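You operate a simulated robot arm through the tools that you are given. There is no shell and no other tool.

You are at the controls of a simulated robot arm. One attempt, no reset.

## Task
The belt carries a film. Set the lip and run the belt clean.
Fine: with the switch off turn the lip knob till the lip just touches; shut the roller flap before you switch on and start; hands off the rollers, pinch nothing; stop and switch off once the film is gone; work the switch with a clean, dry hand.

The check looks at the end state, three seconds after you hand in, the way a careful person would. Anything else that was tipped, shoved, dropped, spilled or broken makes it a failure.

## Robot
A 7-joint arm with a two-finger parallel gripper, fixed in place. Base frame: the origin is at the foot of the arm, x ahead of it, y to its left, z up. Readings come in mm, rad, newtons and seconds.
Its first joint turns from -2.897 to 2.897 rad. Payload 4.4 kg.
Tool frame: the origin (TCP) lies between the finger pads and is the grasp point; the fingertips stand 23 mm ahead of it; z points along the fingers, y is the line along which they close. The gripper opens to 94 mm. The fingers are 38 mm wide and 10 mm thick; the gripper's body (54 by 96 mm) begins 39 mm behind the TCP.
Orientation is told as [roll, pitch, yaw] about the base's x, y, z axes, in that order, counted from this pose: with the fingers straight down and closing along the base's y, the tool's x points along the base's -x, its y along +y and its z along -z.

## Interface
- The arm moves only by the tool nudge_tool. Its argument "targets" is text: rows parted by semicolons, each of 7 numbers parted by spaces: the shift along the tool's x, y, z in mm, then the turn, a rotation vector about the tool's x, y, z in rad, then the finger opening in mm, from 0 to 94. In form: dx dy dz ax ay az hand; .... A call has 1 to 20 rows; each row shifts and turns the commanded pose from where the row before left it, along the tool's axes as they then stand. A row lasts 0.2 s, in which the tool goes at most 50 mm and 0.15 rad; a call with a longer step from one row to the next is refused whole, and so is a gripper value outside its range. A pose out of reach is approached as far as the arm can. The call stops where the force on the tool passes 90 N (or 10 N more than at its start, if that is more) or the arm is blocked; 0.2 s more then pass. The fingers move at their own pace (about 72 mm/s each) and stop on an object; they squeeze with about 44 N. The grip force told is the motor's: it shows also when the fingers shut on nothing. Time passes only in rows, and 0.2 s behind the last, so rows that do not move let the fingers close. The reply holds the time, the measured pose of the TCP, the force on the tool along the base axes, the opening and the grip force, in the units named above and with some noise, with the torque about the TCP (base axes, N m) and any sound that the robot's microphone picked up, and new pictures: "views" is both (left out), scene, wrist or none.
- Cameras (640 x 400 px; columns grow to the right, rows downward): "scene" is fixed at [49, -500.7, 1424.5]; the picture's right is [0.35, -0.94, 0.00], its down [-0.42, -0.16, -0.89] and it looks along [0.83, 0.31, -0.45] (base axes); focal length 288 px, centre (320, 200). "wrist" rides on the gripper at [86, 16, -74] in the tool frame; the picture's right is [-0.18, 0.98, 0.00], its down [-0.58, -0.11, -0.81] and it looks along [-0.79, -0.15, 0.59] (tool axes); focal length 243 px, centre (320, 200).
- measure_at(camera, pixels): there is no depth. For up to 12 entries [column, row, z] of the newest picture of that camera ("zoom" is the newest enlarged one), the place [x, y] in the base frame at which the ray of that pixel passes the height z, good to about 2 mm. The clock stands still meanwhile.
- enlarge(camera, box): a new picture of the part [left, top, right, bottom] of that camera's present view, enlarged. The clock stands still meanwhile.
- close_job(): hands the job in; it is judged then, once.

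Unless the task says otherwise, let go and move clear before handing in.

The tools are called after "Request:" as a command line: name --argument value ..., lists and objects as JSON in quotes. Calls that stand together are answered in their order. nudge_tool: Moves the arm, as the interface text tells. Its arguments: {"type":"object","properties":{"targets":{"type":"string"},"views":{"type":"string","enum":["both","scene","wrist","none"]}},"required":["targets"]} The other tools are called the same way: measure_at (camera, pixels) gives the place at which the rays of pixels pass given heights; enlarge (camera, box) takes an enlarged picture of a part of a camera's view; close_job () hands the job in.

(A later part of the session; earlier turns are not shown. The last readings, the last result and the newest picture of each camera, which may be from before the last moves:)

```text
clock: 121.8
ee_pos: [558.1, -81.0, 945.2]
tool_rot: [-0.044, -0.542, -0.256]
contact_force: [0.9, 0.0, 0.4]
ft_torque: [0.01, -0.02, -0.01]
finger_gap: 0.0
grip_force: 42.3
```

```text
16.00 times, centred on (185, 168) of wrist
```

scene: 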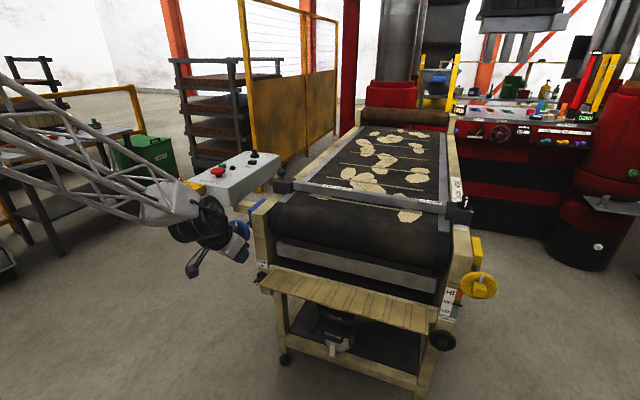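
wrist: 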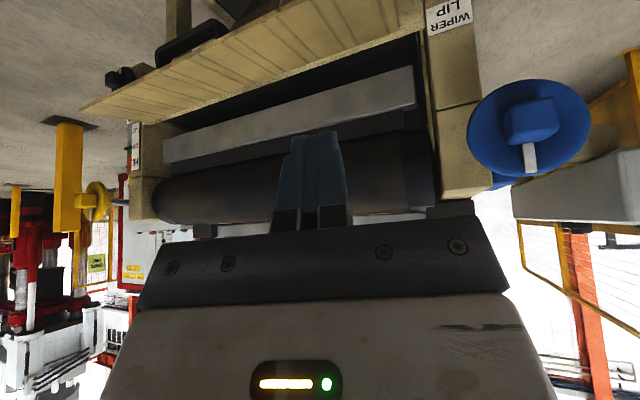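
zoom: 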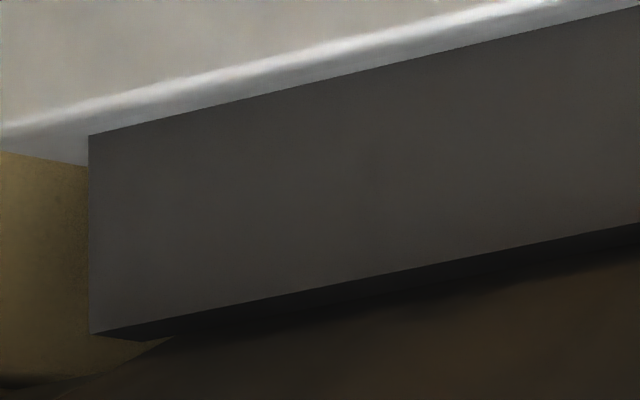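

The rear edge of the lip now meets the belt to within about 0.1–0.2 mm at the left end (16x zoom (280,291)), and no light shows at the right end. I'll add one last small turn (~6°) to be sure it touches, retracing the path.

Request:
nudge_tool --targets "24.8 -5.2 -36.3 0 0 0 0; 24.8 -5.2 -36.3 0 0 0 0; 24.8 -5.2 -36.3 0 0 0 0; 15 0 35 0 0 0 0; 20 0 35 0 0 0 0; 20 0 35 0 0 0 0; 0 0 0 0 -0.12 0 0; 0 0 0 0 -0.12 0 0; 0 37 0 0 0 0 0; 0 37 0 0 0 0 0; 0 37 0 0 0 0 0; 0 37 0 0 0 0 0; 0 37 0 0 0 0 0; 0 0 0 0 0 0 0" --views "none"

Request:
nudge_tool --targets "0 0 0 0.093 0 0.091 0; 0 0 0 0.093 0 0.091 0; 0 0 0 0.093 0 0.091 0; 7.3 25.8 32.7 0 0 0 0; 7.3 25.8 32.7 0 0 0 0; 7.3 25.8 32.7 0 0 0 0; 7.3 25.8 32.7 0 0 0 0; 7.3 25.8 32.7 0 0 0 0; 0 0 0 0 0 0 0" --views "none"

Request:
nudge_tool --targets "0 0 0 0.102 0 0.0955 0; 0 0 0 0.102 0 0.0955 0; 0 0 0 0.102 0 0.0955 0; 0 0 0 0.102 0 0.0955 0; 0 0 0 0.102 0 0.0955 0; 0 0 0 0.102 0 0.0955 0; 0 0 0 0 -0.12 0 0; 0 0 0 0 -0.12 0 0; 0 0 0 0 -0.12 0 0; 0 0 0 0 -0.12 0 0; 0 0 10 0 -0.12 0 0; 5 0 40 0 0 0 0; 0 45 0 0 0 0 0; 0 40 10 0 0 0 0; 0 10 40 0 0 0 0; 0 0 0 0 0 0 0" --views "scene"

Request:
enlarge --camera "scene" --box '[238, 262, 286, 298]'

```text
clock: 124.8
ee_pos: [494.7, 109.9, 872.2]
tool_rot: [-0.053, -0.784, -0.24]
contact_force: [0.8, -0.1, -0.4]
ft_torque: [-0.01, 0.0, 0.0]
finger_gap: 0.1
grip_force: 42.8
```

```text
clock: 126.8
ee_pos: [644.4, 148.5, 729.4]
tool_rot: [-0.058, -0.799, -0.628]
contact_force: [-0.4, 0.2, 0.5]
ft_torque: [-0.01, 0.01, -0.03]
finger_gap: 0.0
grip_force: 42.1
```

```text
clock: 130.2
ee_pos: [745.7, 56.3, 705.8]
tool_rot: [-0.295, -1.429, -1.216]
contact_force: [-0.4, -0.1, 0.1]
ft_torque: [-0.05, 0.01, 0.04]
finger_gap: 0.0
grip_force: 42.4
```

scene: 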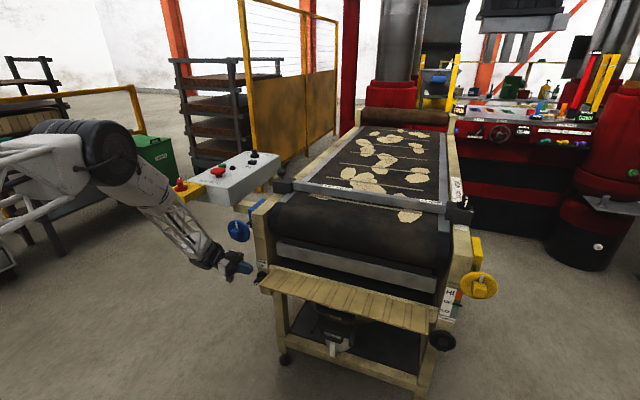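

```text
11.11 times, centred on (262, 280) of scene
```

zoom: 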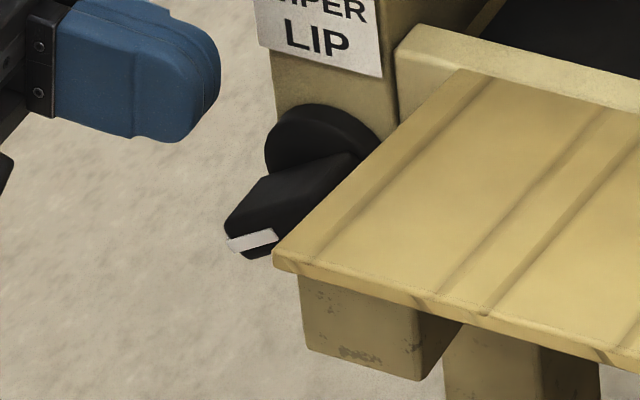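

The knob is still at about 240°. Approaching its upper end again, then a 2 mm extra push.

Request:
nudge_tool --targets "1 0 34.4 0 0 0 0; 1.4 0 4.2 0 0 0 0; 1 0 2 0 0 0 0; 0 0 0 0 0 0 0" --views "scene"

Request:
enlarge --camera "scene" --box '[238, 262, 286, 298]'

```text
clock: 131.2
ee_pos: [747.6, 16.8, 695.6]
tool_rot: [-0.293, -1.429, -1.214]
contact_force: [-0.1, 1.3, 0.5]
ft_torque: [0.0, 0.0, 0.01]
finger_gap: 0.0
grip_force: 43.3
```

scene: 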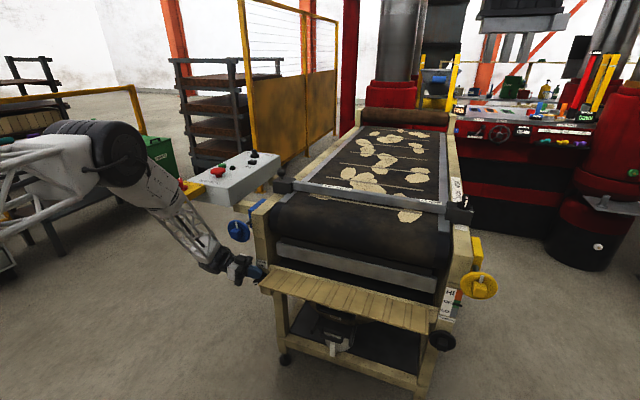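

```text
11.11 times, centred on (262, 280) of scene
```

zoom: 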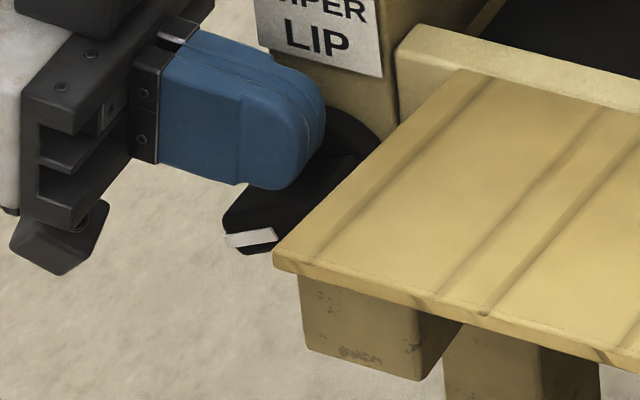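

The knob moved only a few degrees more; the lip is set. Next, the flap: I'll keep the hand pointing along -y, slide closed fingers under the flap's left end near its free edge, and swing it up. First I move back from the knob and to x ≈ 662.

Request:
nudge_tool --targets "-4 0 -15 0 0 0 0; 0 0 -25 0 0 0 0; 0 -40 0 0 0 0 0; 0 -45 0 0 0 0 0; 0 0 30 0 0 0 0; 0 0 0 0 0 0 0"

Request:
enlarge --camera "scene" --box '[210, 250, 306, 320]'

```text
clock: 132.6
ee_pos: [659.7, 20.0, 708.5]
tool_rot: [-0.293, -1.429, -1.217]
contact_force: [0.1, 0.2, 1.1]
ft_torque: [0.0, 0.0, -0.04]
finger_gap: 0.0
grip_force: 42.2
```

scene: 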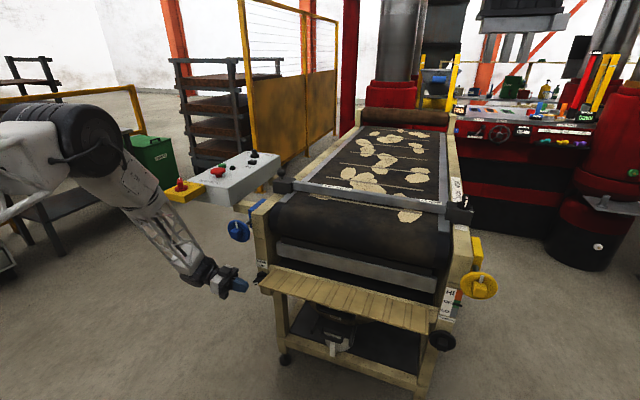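
wrist: 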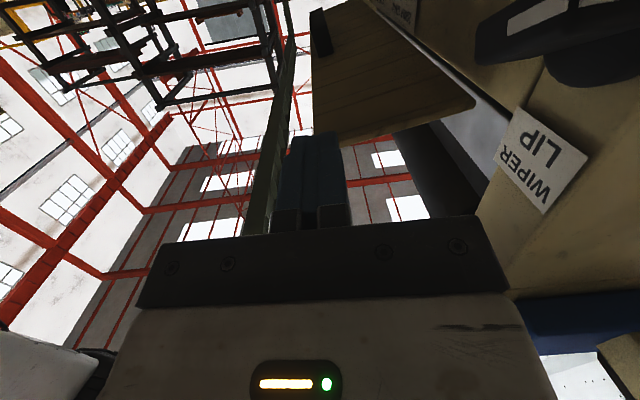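

```text
5.71 times, centred on (258, 285) of scene
```

zoom: 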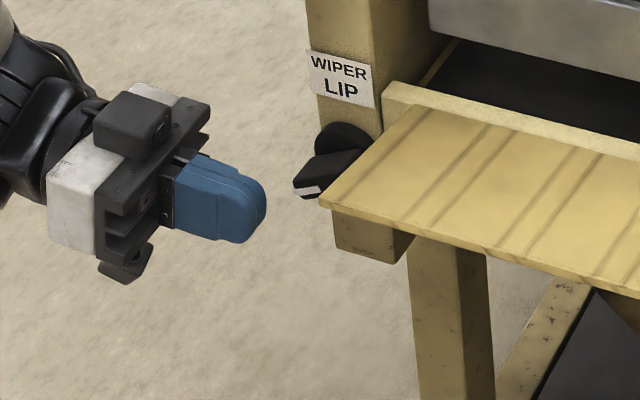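

The wrist camera sees the flap's underside, with its left edge running from (335,148) to (475,105). I'll measure those corners.

Request:
enlarge --camera "wrist" --box '[280, 0, 520, 180]'

Request:
measure_at --camera "wrist" --pixels '[[340, 146, 735], [340, 146, 745], [340, 146, 755], [473, 104, 745], [473, 104, 755], [473, 104, 765], [312, 25, 745], [312, 50, 740], [365, 0, 755], [365, 0, 765]]'

```text
2.22 times, centred on (400, 90) of wrist
```

zoom: 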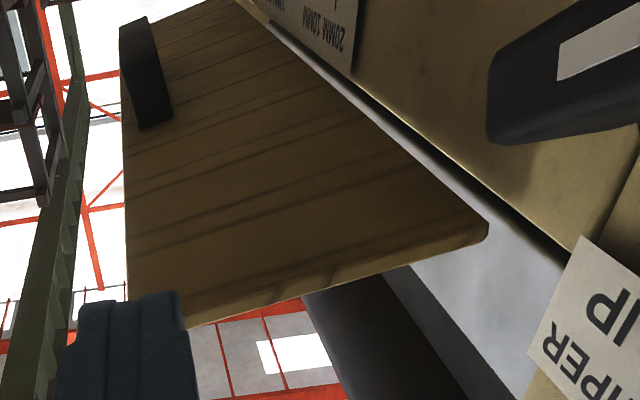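

```text
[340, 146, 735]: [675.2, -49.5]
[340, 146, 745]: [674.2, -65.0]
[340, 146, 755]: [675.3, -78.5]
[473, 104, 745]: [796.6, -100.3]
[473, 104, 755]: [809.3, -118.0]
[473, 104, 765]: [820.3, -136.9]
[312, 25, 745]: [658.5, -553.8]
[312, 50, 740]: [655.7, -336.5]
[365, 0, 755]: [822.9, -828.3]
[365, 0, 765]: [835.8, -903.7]
```

The flap's inner edge works out near (763, -55, 722) and its free edge near (650, ·, 738), with the handle around y ≈ -320. I'll yaw the hand to about -0.9 so the body stays in front of the flap, then slide the fingers under it at y ≈ -170.

Request:
nudge_tool --targets "0 0 0 -0.1436 -0.0058 -0.0197 0; 0 0 0 -0.1436 -0.0058 -0.0197 0; 0 0 0 -0.1436 -0.0058 -0.0197 0; 0 0 0 -0.1436 -0.0058 -0.0197 0; 0 0 0 0 0 0 0"

```text
clock: 133.8
ee_pos: [661.9, 21.1, 706.8]
tool_rot: [-0.297, -1.429, -0.634]
contact_force: [0.4, 0.1, 0.3]
ft_torque: [0.0, 0.01, -0.01]
finger_gap: 0.1
grip_force: 42.2
```

scene: 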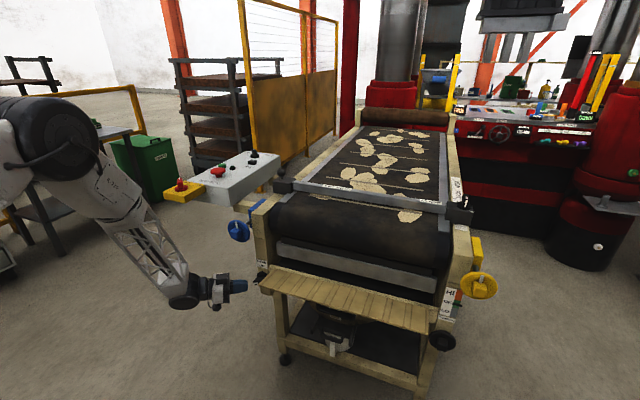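
wrist: 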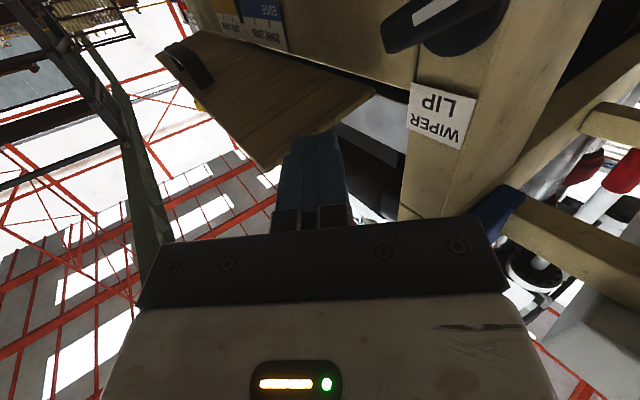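

Reached, with the hand pointing diagonally. I'll lower 8 mm, then slide right under the flap to y ≈ -170.

Request:
nudge_tool --targets "9 0 0 0 0 0 0; -1.6 -22.8 30.6 0 0 0 0; -1.6 -22.8 30.6 0 0 0 0; -1.6 -22.8 30.6 0 0 0 0; -1.6 -22.8 30.6 0 0 0 0; -1.6 -22.8 30.6 0 0 0 0; 0 0 0 0 0 0 0"

Request:
enlarge --camera "scene" --box '[220, 250, 380, 350]'

```text
clock: 135.4
ee_pos: [662.5, -168.0, 687.0]
tool_rot: [-0.297, -1.428, -0.632]
contact_force: [-0.7, 0.7, 0.1]
ft_torque: [-0.01, 0.03, -0.02]
finger_gap: 0.0
grip_force: 42.9
```

scene: 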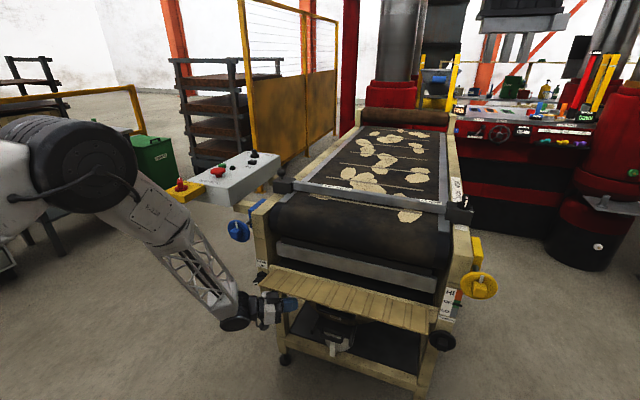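
wrist: 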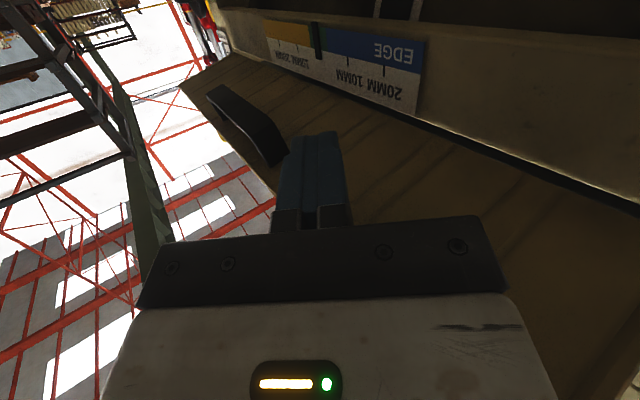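

```text
4.00 times, centred on (300, 300) of scene
```

zoom: 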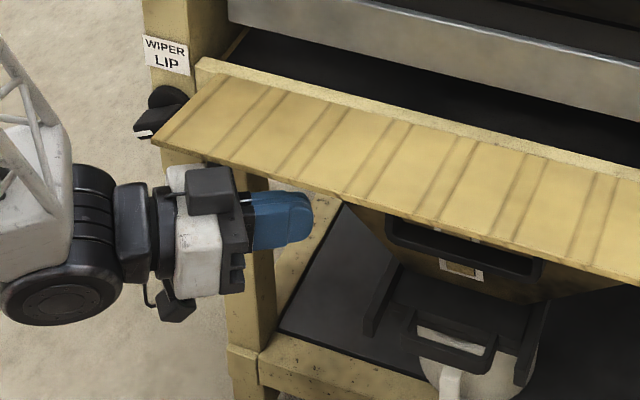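

The fingers are beneath the flap, with the handle's near end appearing at wrist (275,150). I'll measure where the handle and the free edge are before lifting.

Request:
measure_at --camera "wrist" --pixels '[[275, 155, 700], [275, 155, 715], [275, 155, 730], [210, 90, 700], [210, 90, 715], [210, 90, 730], [270, 190, 735], [180, 87, 738]]'

Request:
enlarge --camera "wrist" --box '[170, 60, 380, 220]'

```text
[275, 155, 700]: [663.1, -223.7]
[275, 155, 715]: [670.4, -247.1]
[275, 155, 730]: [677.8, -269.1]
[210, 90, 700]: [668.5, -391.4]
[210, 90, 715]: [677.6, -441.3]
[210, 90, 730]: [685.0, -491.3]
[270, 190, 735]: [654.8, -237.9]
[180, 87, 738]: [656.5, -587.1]
```

```text
2.50 times, centred on (275, 140) of wrist
```

zoom: 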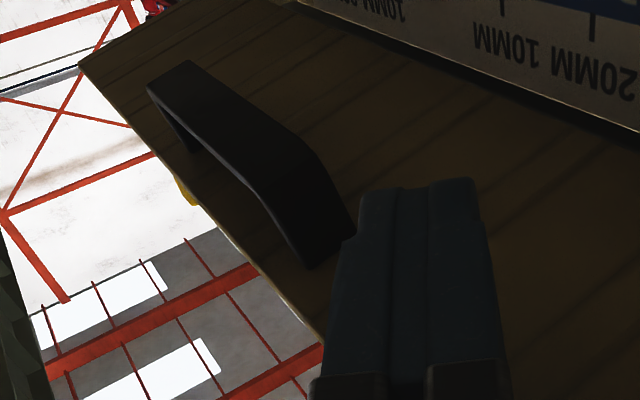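

The handle runs from y ≈ -245 to -400, and my fingertips are at y ≈ -186, clear of it. I'll lift to contact and start swinging the flap up along its arc.

Request:
nudge_tool --targets "-26.7 -1.1 -3.6 0 0 0 0; -12 2 0 0 0 0 0; -11 2.7 1.1 0 0 0 0; -20.2 8.8 4.5 0 0 0 0; 0 0 0 0 0 0 0"

Request:
enlarge --camera "scene" --box '[220, 240, 380, 340]'

```text
clock: 136.6
ee_pos: [680.4, -167.9, 756.1]
tool_rot: [-0.295, -1.431, -0.635]
contact_force: [-3.2, -1.6, 0.2]
ft_torque: [-0.03, -0.12, 0.14]
finger_gap: 0.1
grip_force: 42.5
```

scene: 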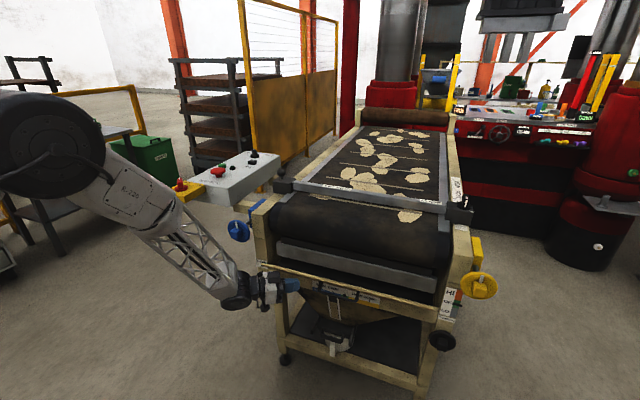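
wrist: 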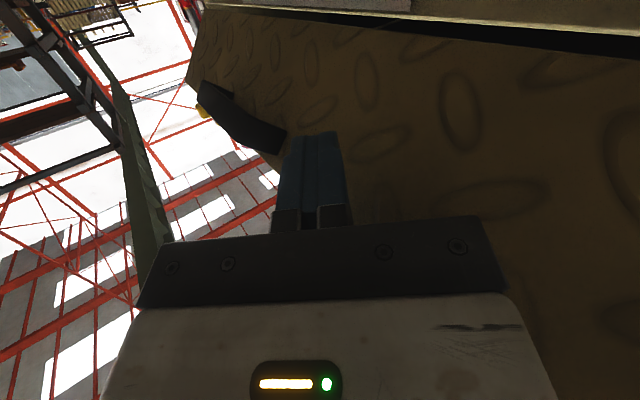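

```text
4.00 times, centred on (300, 290) of scene
```

zoom: 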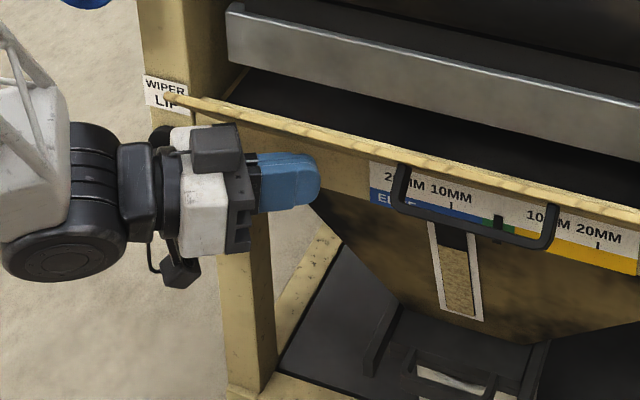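

The flap is swinging up easily (about 35°). Continuing along the arc.

Request:
nudge_tool --targets "-9 5.5 3.2 0 0 0 0; -9 5.5 3.2 0 0 0 0; -13.5 13.9 9 0 0 0 0; -6.5 10.6 7.3 0 0 0 0; 0 0 0 0 0 0 0"

Request:
enlarge --camera "scene" --box '[220, 220, 380, 320]'

```text
clock: 137.8
ee_pos: [726.5, -168.3, 789.3]
tool_rot: [-0.291, -1.429, -0.639]
contact_force: [-4.5, -1.1, 0.9]
ft_torque: [0.03, -0.09, -0.1]
finger_gap: 0.0
grip_force: 42.4
```

scene: 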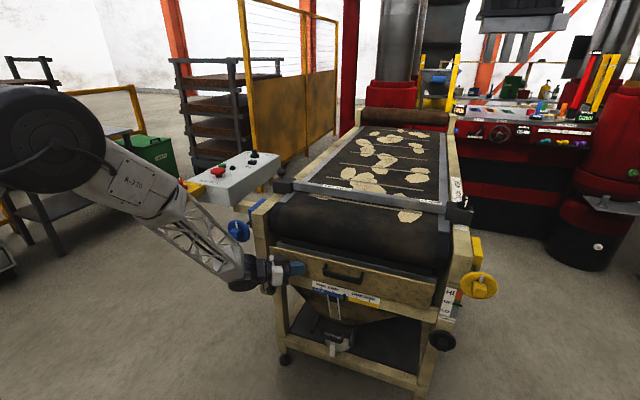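
wrist: 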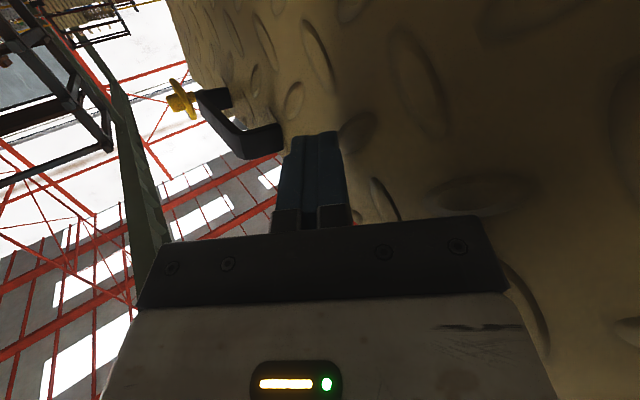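

```text
4.00 times, centred on (300, 270) of scene
```

zoom: 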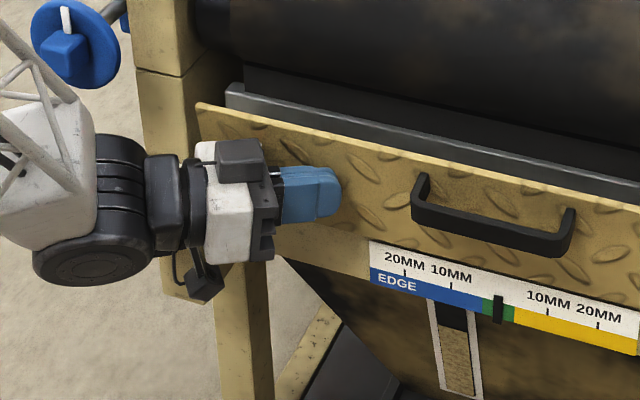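

The flap is nearly upright. I'll push gently forward until it seats.

Request:
nudge_tool --targets "-2 5 3.8 0 0 0 0; -1.5 5 3.8 0 0 0 0; -1 5 3.8 0 0 0 0; 0 0 0 0 0 0 0"

Request:
enlarge --camera "scene" --box '[220, 220, 380, 320]'

Request:
enlarge --camera "scene" --box '[340, 220, 500, 320]'

```text
clock: 138.6
ee_pos: [740.5, -169.3, 792.0]
tool_rot: [-0.317, -1.43, -0.617]
contact_force: [-56.3, 15.8, 28.5]
ft_torque: [-0.66, -1.43, -0.44]
finger_gap: 0.0
grip_force: 42.4
stopped in row 4: the force on the tool passed its limit at 119 N (the readings are from after the stop); the commanded pose is now the measured one
```

scene: 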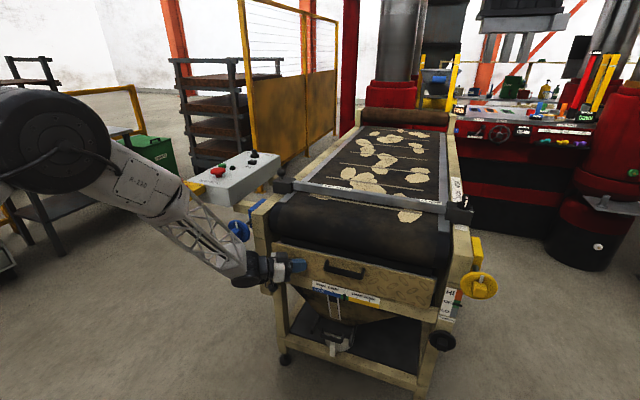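
wrist: 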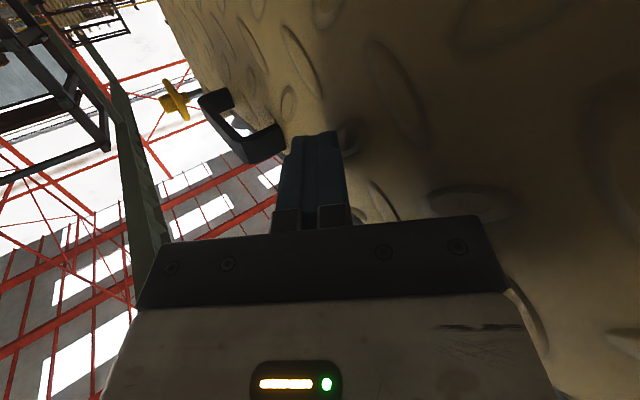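

```text
4.00 times, centred on (300, 270) of scene
```

zoom: 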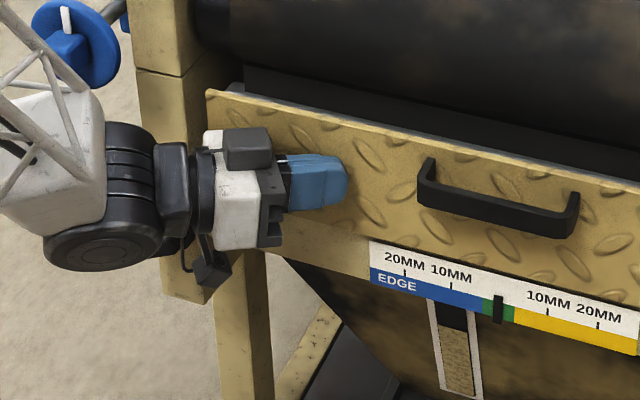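

```text
4.00 times, centred on (420, 270) of scene
```

zoom: 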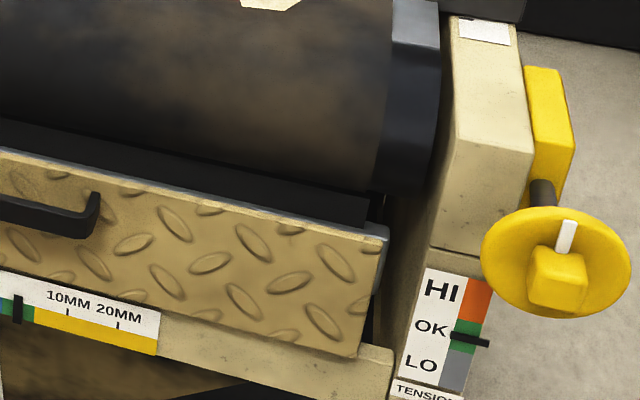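

The flap met a firm stop against the frame. I'll back straight off and see that it stays shut.

Request:
nudge_tool --targets "1.5 -8 -6 0 0 0 0; 1.5 -8 -6 0 0 0 0; 2 -16 -12 0 0 0 0; 2 -16 -12 0 0 0 0; 0 0 0 0 0 0 0; 0 0 0 0 0 0 0"

Request:
enlarge --camera "scene" --box '[220, 220, 380, 320]'

Request:
enlarge --camera "scene" --box '[340, 220, 500, 320]'

```text
clock: 140.0
ee_pos: [679.7, -170.6, 791.8]
tool_rot: [-0.312, -1.429, -0.619]
contact_force: [-0.5, -0.5, 0.3]
ft_torque: [0.02, 0.02, 0.01]
finger_gap: 0.0
grip_force: 42.4
```

scene: 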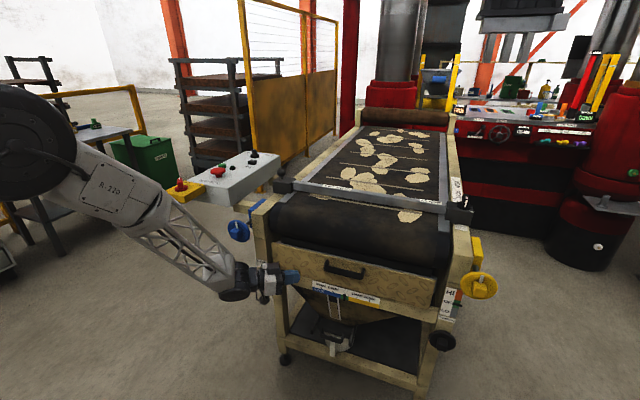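
wrist: 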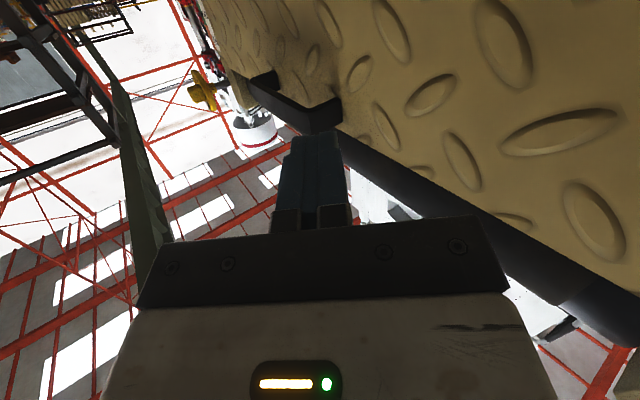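

```text
4.00 times, centred on (300, 270) of scene
```

zoom: 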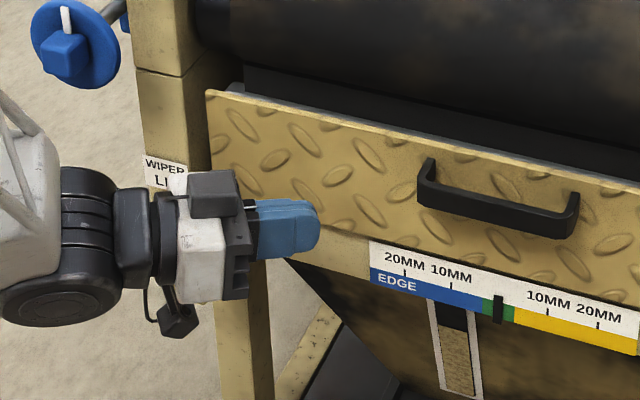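

```text
4.00 times, centred on (420, 270) of scene
```

zoom: 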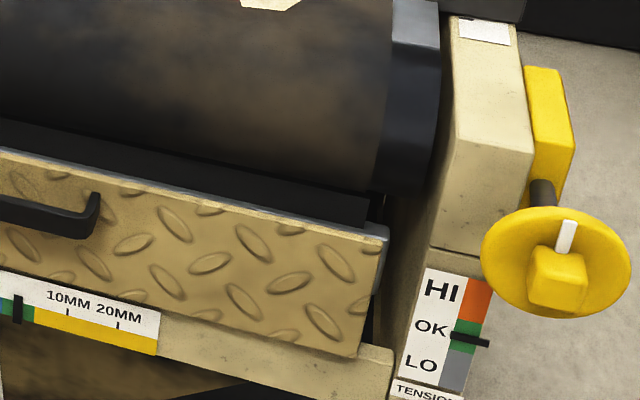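

The flap stays shut on its own, and the lip is still up against the belt. Next is the switch: I'll back away from the machine, reduce the tilt, and rise to look at the switch from above.

Request:
nudge_tool --targets "0 -25 -19 0 0 0 0; 0 -25 -19 0 0 0 0; -20 0 0 0 0.12 0 0; -20 0 0 0 0.12 0 0; -20 0 0 0 0.12 0 0; -20 0 0 0 0.12 0 0; -20 0 0 0 0.12 0 0; 0 0 0 0 0 0 0"

```text
clock: 141.8
ee_pos: [644.1, -193.5, 890.4]
tool_rot: [-0.064, -0.833, -0.879]
contact_force: [-0.2, -0.5, 0.4]
ft_torque: [0.0, 0.01, -0.02]
finger_gap: 0.0
grip_force: 42.6
```

scene: 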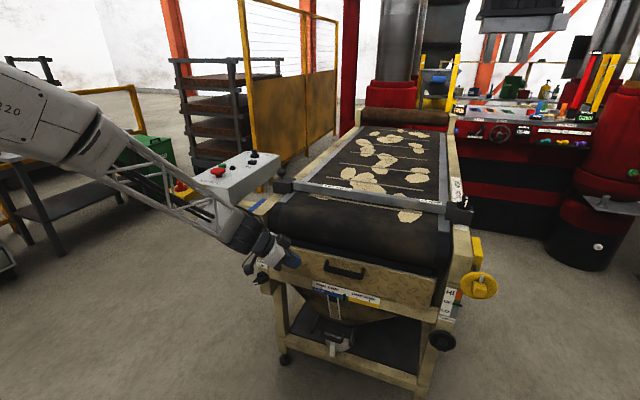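
wrist: 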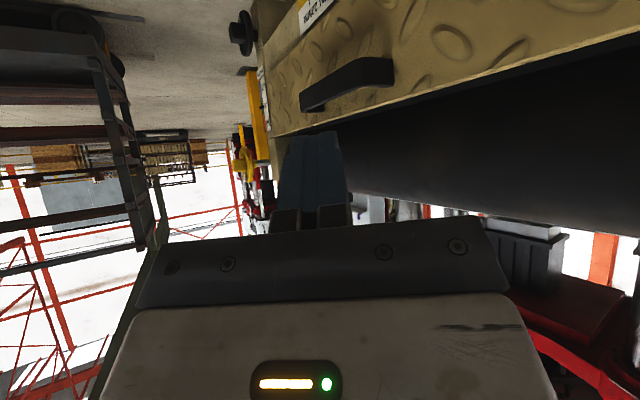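

Clear. I'll keep retreating up and back along the tool axis while straightening the hand to point down.

Request:
nudge_tool --targets "0 0 -45 0 0 0 0; 0 0 -45 0 0 0 0; 0 0 -45 0 0.12 0 20; 0 0 -45 0 0.12 0 40; 0 0 -40 0 0.12 0 40; 0 0 -40 0 0.12 0 40; 0 0 -30 0 0.12 0 40; 0 0 -20 0 0.12 0 40; 0 0 0 0 0.11 0 40; 0 0 0 0 0 -0.145 40; 0 0 0 0 0 -0.145 40; 0 0 0 0 0 -0.145 40; 0 0 0 0 0 -0.145 40; 0 0 0 0 0 -0.145 40; 0 0 0 0 0 -0.145 40; 0 0 0 0 0 0 40"

```text
clock: 145.2
ee_pos: [540.7, -39.5, 1130.2]
tool_rot: [-0.033, 0.03, -0.06]
contact_force: [0.5, -0.6, 0.3]
ft_torque: [-0.01, 0.03, 0.01]
finger_gap: 40.1
grip_force: 0.0
```

scene: 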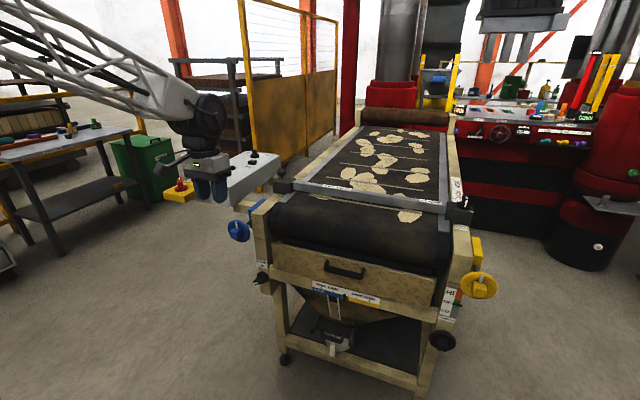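
wrist: 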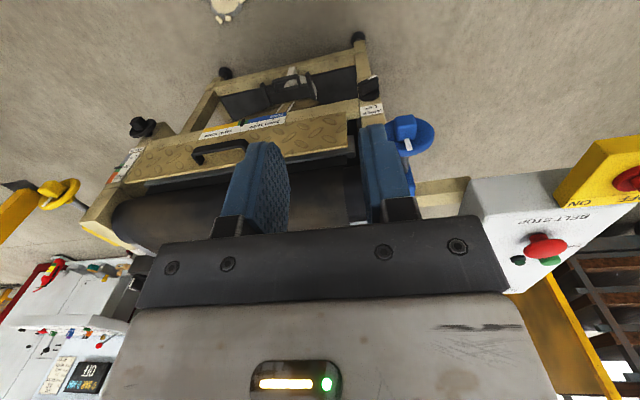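

The hand is upright at (541, -40, 1130). I'll square it up and move left to look at the switch.

Request:
nudge_tool --targets "0 20 -30 -0.033 -0.03 -0.06 40; 0 42 -10 0 0 0 40; 0 42 0 0 0 0 40; 0 42 0 0 0 0 40; 0 42 0 0 0 0 40; 0 42 0 0 0 0 40; 0 42 0 0 0 0 40; 0 42 0 0 0 0 40; 0 25 0 0 0 0 40; 0 0 0 0 0 0 40"

Request:
enlarge --camera "scene" --box '[160, 165, 224, 205]'

Request:
enlarge --camera "wrist" --box '[240, 60, 480, 240]'

```text
clock: 147.4
ee_pos: [541.7, 301.0, 1171.5]
tool_rot: [0.002, 0.002, 0.0]
contact_force: [0.3, 0.3, -0.5]
ft_torque: [0.01, 0.02, -0.02]
finger_gap: 40.0
grip_force: 0.1
```

scene: 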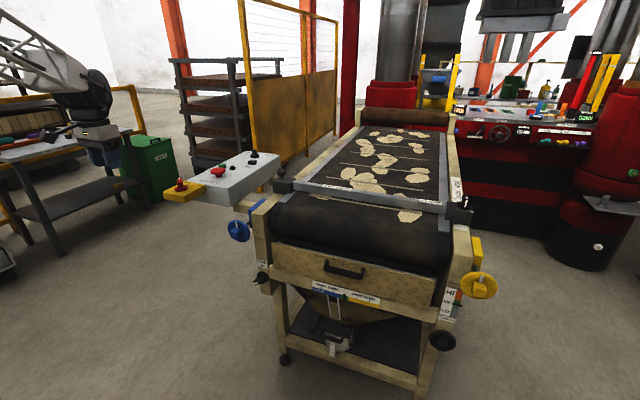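
wrist: 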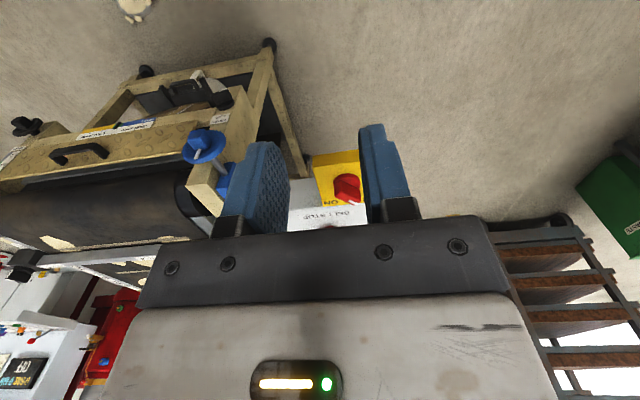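

```text
10.00 times, centred on (192, 185) of scene
```

zoom: 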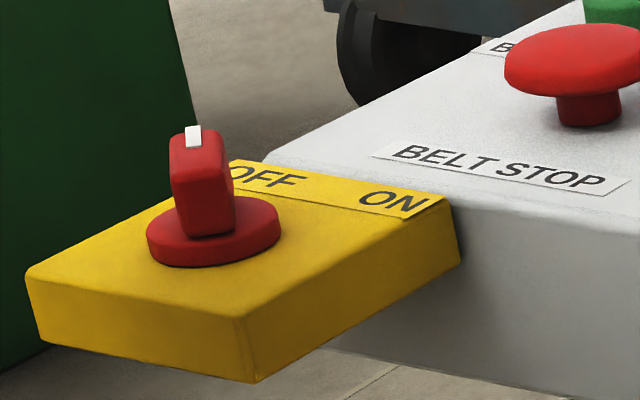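

```text
2.22 times, centred on (360, 150) of wrist
```

zoom: 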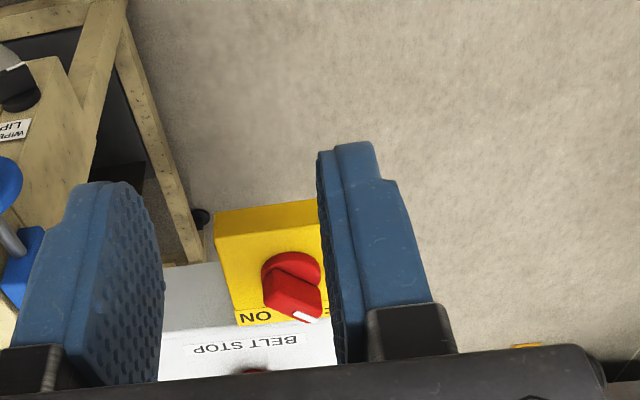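

The right finger partly hides the switch. I'll open the fingers and shift slightly for a clear look at the pointer.

Request:
nudge_tool --targets "0 20 -40 0 0 0 94; 0 0 0 0 0 0 94; 0 0 0 0 0 0 94" --views "wrist"

Request:
enlarge --camera "wrist" --box '[280, 120, 400, 220]'

Request:
measure_at --camera "wrist" --pixels '[[333, 178, 1000], [333, 178, 1020]]'

```text
clock: 148.2
ee_pos: [544.2, 322.5, 1211.4]
tool_rot: [0.003, 0.0, 0.001]
contact_force: [-0.5, -0.3, -0.2]
ft_torque: [0.01, 0.02, -0.01]
finger_gap: 94.0
grip_force: 0.0
```

wrist: 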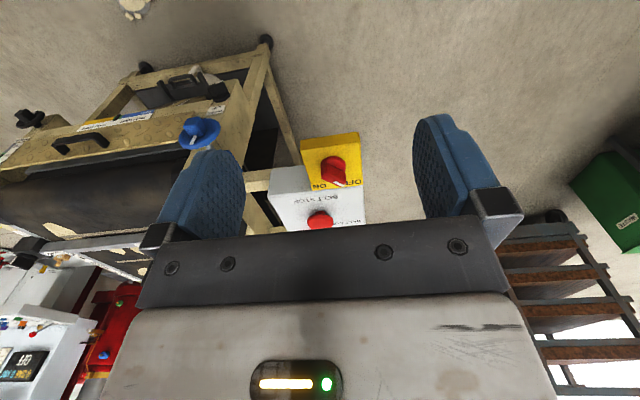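

```text
4.00 times, centred on (340, 170) of wrist
```

zoom: 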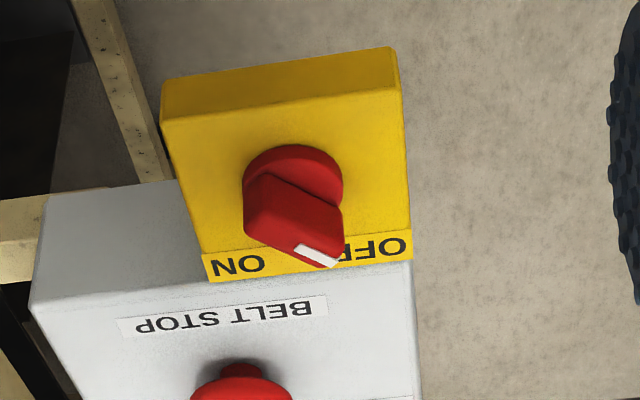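

```text
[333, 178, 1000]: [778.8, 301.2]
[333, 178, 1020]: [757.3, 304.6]
```

The switch pointer (white mark at zoom (317,255)) points to OFF, with ON on the -y side. I'll triangulate the disc centre and handle tip using both cameras.

Request:
measure_at --camera "wrist" --pixels '[[333.2, 165, 980], [333.2, 165, 990], [333.2, 165, 1000], [339.2, 183.7, 1000], [339.2, 183.7, 1010], [339.2, 183.7, 1020], [321, 172, 1010], [343.5, 186.5, 1020], [350, 183, 985], [320, 186, 985]]'

Request:
measure_at --camera "scene" --pixels '[[181.3, 188.5, 980], [181.3, 188.5, 990], [181.3, 188.5, 1000], [179.3, 178.7, 1000], [179.3, 178.7, 1010], [179.3, 178.7, 1020], [186, 183, 985], [200, 186, 985]]'

```text
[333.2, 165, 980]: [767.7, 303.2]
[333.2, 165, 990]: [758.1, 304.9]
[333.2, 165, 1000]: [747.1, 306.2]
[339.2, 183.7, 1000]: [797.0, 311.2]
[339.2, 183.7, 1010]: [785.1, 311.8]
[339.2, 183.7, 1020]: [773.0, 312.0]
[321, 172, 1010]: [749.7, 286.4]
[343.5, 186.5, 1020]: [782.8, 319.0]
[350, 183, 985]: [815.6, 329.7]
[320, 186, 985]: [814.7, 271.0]
```

```text
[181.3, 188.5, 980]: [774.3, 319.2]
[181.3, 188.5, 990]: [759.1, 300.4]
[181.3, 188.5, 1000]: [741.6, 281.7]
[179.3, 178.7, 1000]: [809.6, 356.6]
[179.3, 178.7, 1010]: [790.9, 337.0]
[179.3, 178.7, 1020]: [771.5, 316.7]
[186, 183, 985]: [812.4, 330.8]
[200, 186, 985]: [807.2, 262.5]
```

The switch pivot is at about (760, 304), with the handle top at z ≈ 1021 and the bar pointing about 42° towards OFF. I'll yaw the gripper to match and move above it.

Request:
nudge_tool --targets "0 0 0 0 0 -0.146 70; 0 0 0 0 0 -0.146 70; 0 0 0 0 0 -0.146 70; 0 0 0 0 0 -0.146 70; 0 0 0 0 0 -0.146 70; -24.8 -26.5 15.2 0 0 0 70; -24.8 -26.5 15.2 0 0 0 70; -24.8 -26.5 15.2 0 0 0 70; -24.8 -26.5 15.2 0 0 0 70; -24.8 -26.5 15.2 0 0 0 70; -24.8 -26.5 15.2 0 0 0 70; 0 0 0 0 0 0 70"

Request:
enlarge --camera "wrist" --box '[220, 60, 460, 240]'

Request:
enlarge --camera "scene" --box '[140, 130, 240, 210]'

```text
clock: 150.8
ee_pos: [761.2, 299.7, 1118.2]
tool_rot: [0.003, 0.002, 0.73]
contact_force: [-1.4, 1.1, 0.0]
ft_torque: [-0.03, 0.0, 0.0]
finger_gap: 69.7
grip_force: 0.1
```

scene: 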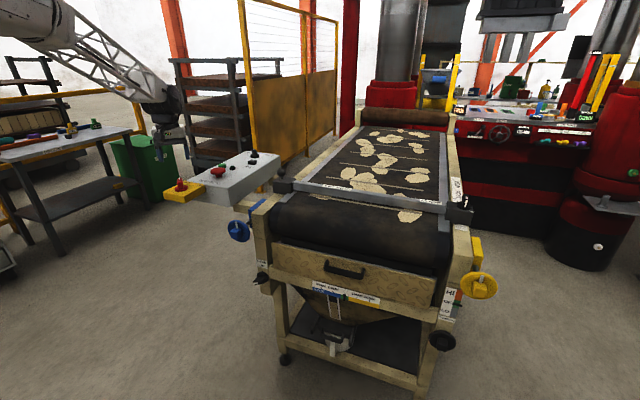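
wrist: 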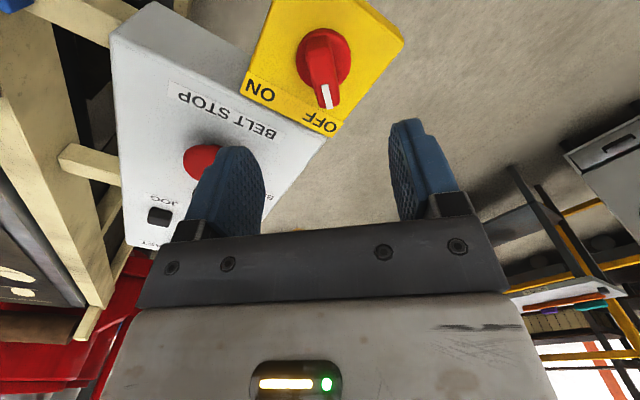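

```text
2.22 times, centred on (340, 150) of wrist
```

zoom: 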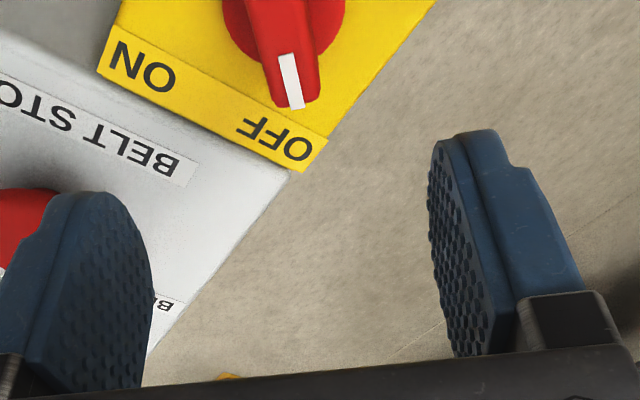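

```text
5.00 times, centred on (190, 170) of scene
```

zoom: 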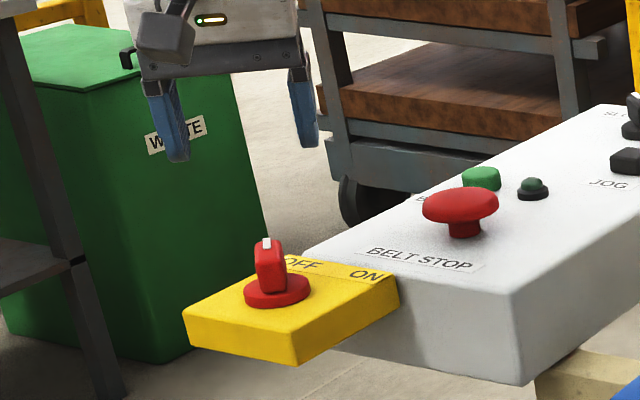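

The handle bar lines up with the gripper. I'll verify the pivot and tip positions with this closer view before descending.

Request:
measure_at --camera "wrist" --pixels '[[327.8, 98, 1021], [323, 58, 988], [316, 50, 1015], [334, 98, 1021], [322, 100, 1021]]'

Request:
enlarge --camera "wrist" --box '[270, 10, 390, 110]'

```text
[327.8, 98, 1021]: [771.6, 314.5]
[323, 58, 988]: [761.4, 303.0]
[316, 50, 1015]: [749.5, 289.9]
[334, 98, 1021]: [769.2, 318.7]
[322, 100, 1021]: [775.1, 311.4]
```

```text
4.00 times, centred on (330, 60) of wrist
```

zoom: 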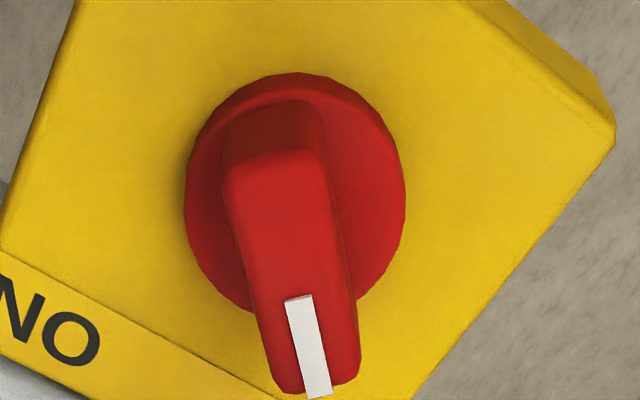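

Handle centre ≈ (761, 302.5), bar at ~45°: aligned. Descending over it with the fingers open.

Request:
nudge_tool --targets "-2.1 1.9 30 0 0 0 60; 0 0 30 0 0 0 60; 0 0 25 0 0 0 60; 0 0 10 0 0 0 60; 0 0 0 0 0 0 60"

Request:
enlarge --camera "scene" --box '[140, 140, 240, 210]'

```text
clock: 152.0
ee_pos: [760.0, 305.1, 1025.3]
tool_rot: [0.001, 0.0, 0.731]
contact_force: [0.2, 0.1, 0.3]
ft_torque: [-0.02, -0.02, 0.02]
finger_gap: 59.9
grip_force: 0.2
```

scene: 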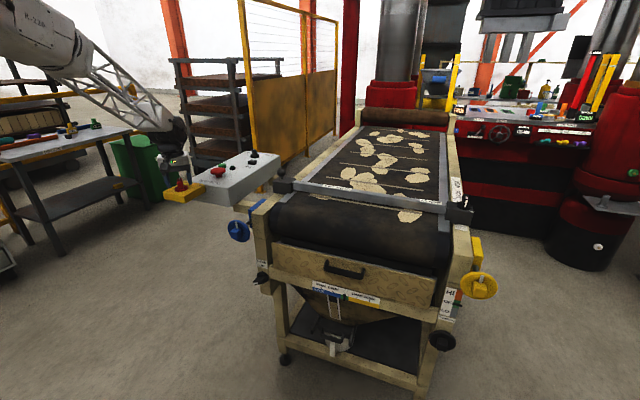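
wrist: 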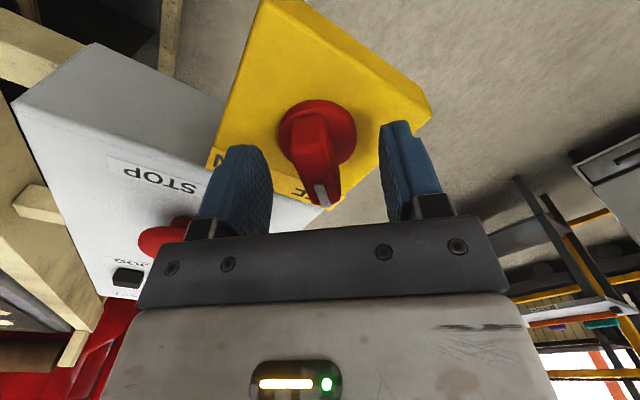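

```text
5.71 times, centred on (190, 175) of scene
```

zoom: 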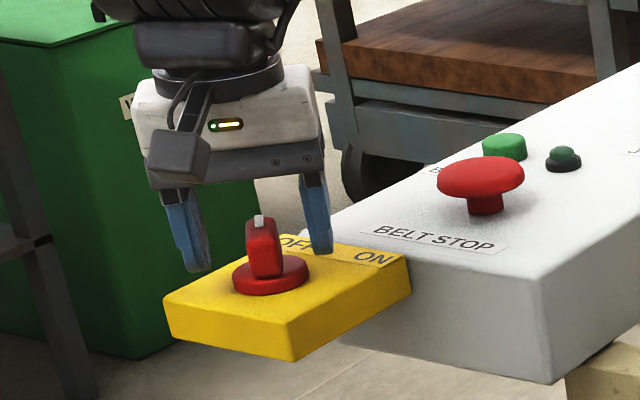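

The fingers straddle the handle. I'll lower 4 mm and close gently on it.

Request:
nudge_tool --targets "0 0 4 0 0 0 40; 0 0 0 0 0 0 25; 0 0 0 0 0 0 8; 0 0 0 0 0 0 8; 0 0 0 0 0 0 8" --views "wrist"

```text
clock: 153.2
ee_pos: [761.7, 302.6, 1019.6]
tool_rot: [0.002, -0.003, 0.73]
contact_force: [38.8, -37.5, -5.0]
ft_torque: [-0.78, -0.56, -0.11]
finger_gap: 18.0
grip_force: 45.2
```

wrist: 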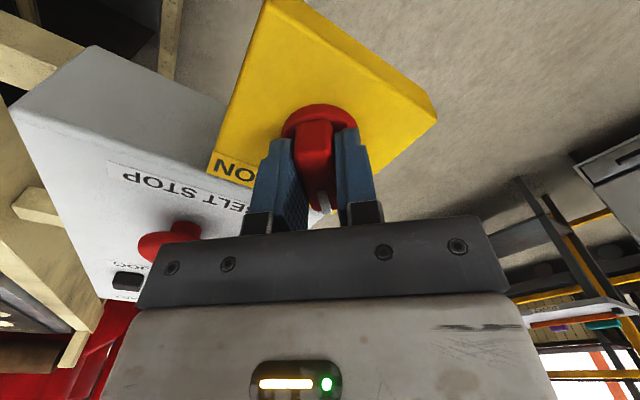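

Gripped at 18 mm with about 54 N of side load along the tool's -y. I'll relieve it by 2.5 mm, then start turning clockwise towards ON.

Request:
nudge_tool --targets "0 -2.5 0 0 0 0 8; 0 0 0 0 0 0.1 8; 0 0 0 0 0 0.1 8; 0 0 0 0 0 0.1 8; 0 0 0 0 0 0 8" --views "both"

Request:
enlarge --camera "scene" --box '[140, 140, 240, 210]'

```text
clock: 154.4
ee_pos: [761.3, 303.9, 1020.3]
tool_rot: [0.003, 0.0, 0.431]
contact_force: [7.4, 22.5, -4.4]
ft_torque: [0.01, -1.08, 0.03]
finger_gap: 18.0
grip_force: 44.8
```

scene: 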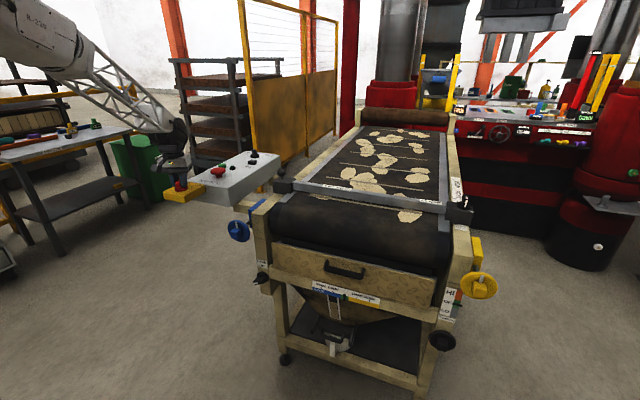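
wrist: 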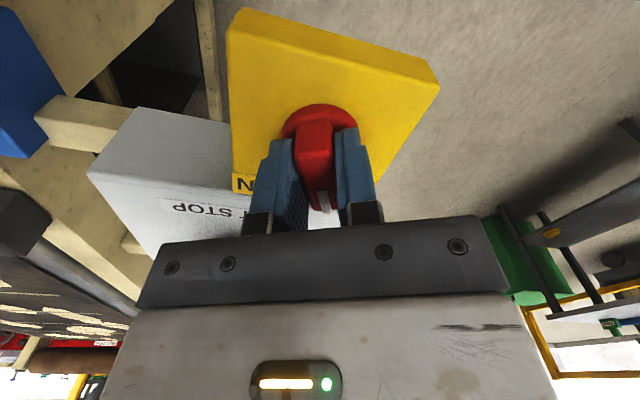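

```text
5.71 times, centred on (190, 175) of scene
```

zoom: 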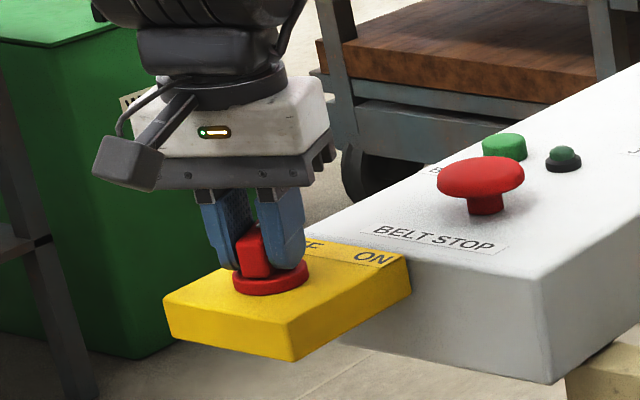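

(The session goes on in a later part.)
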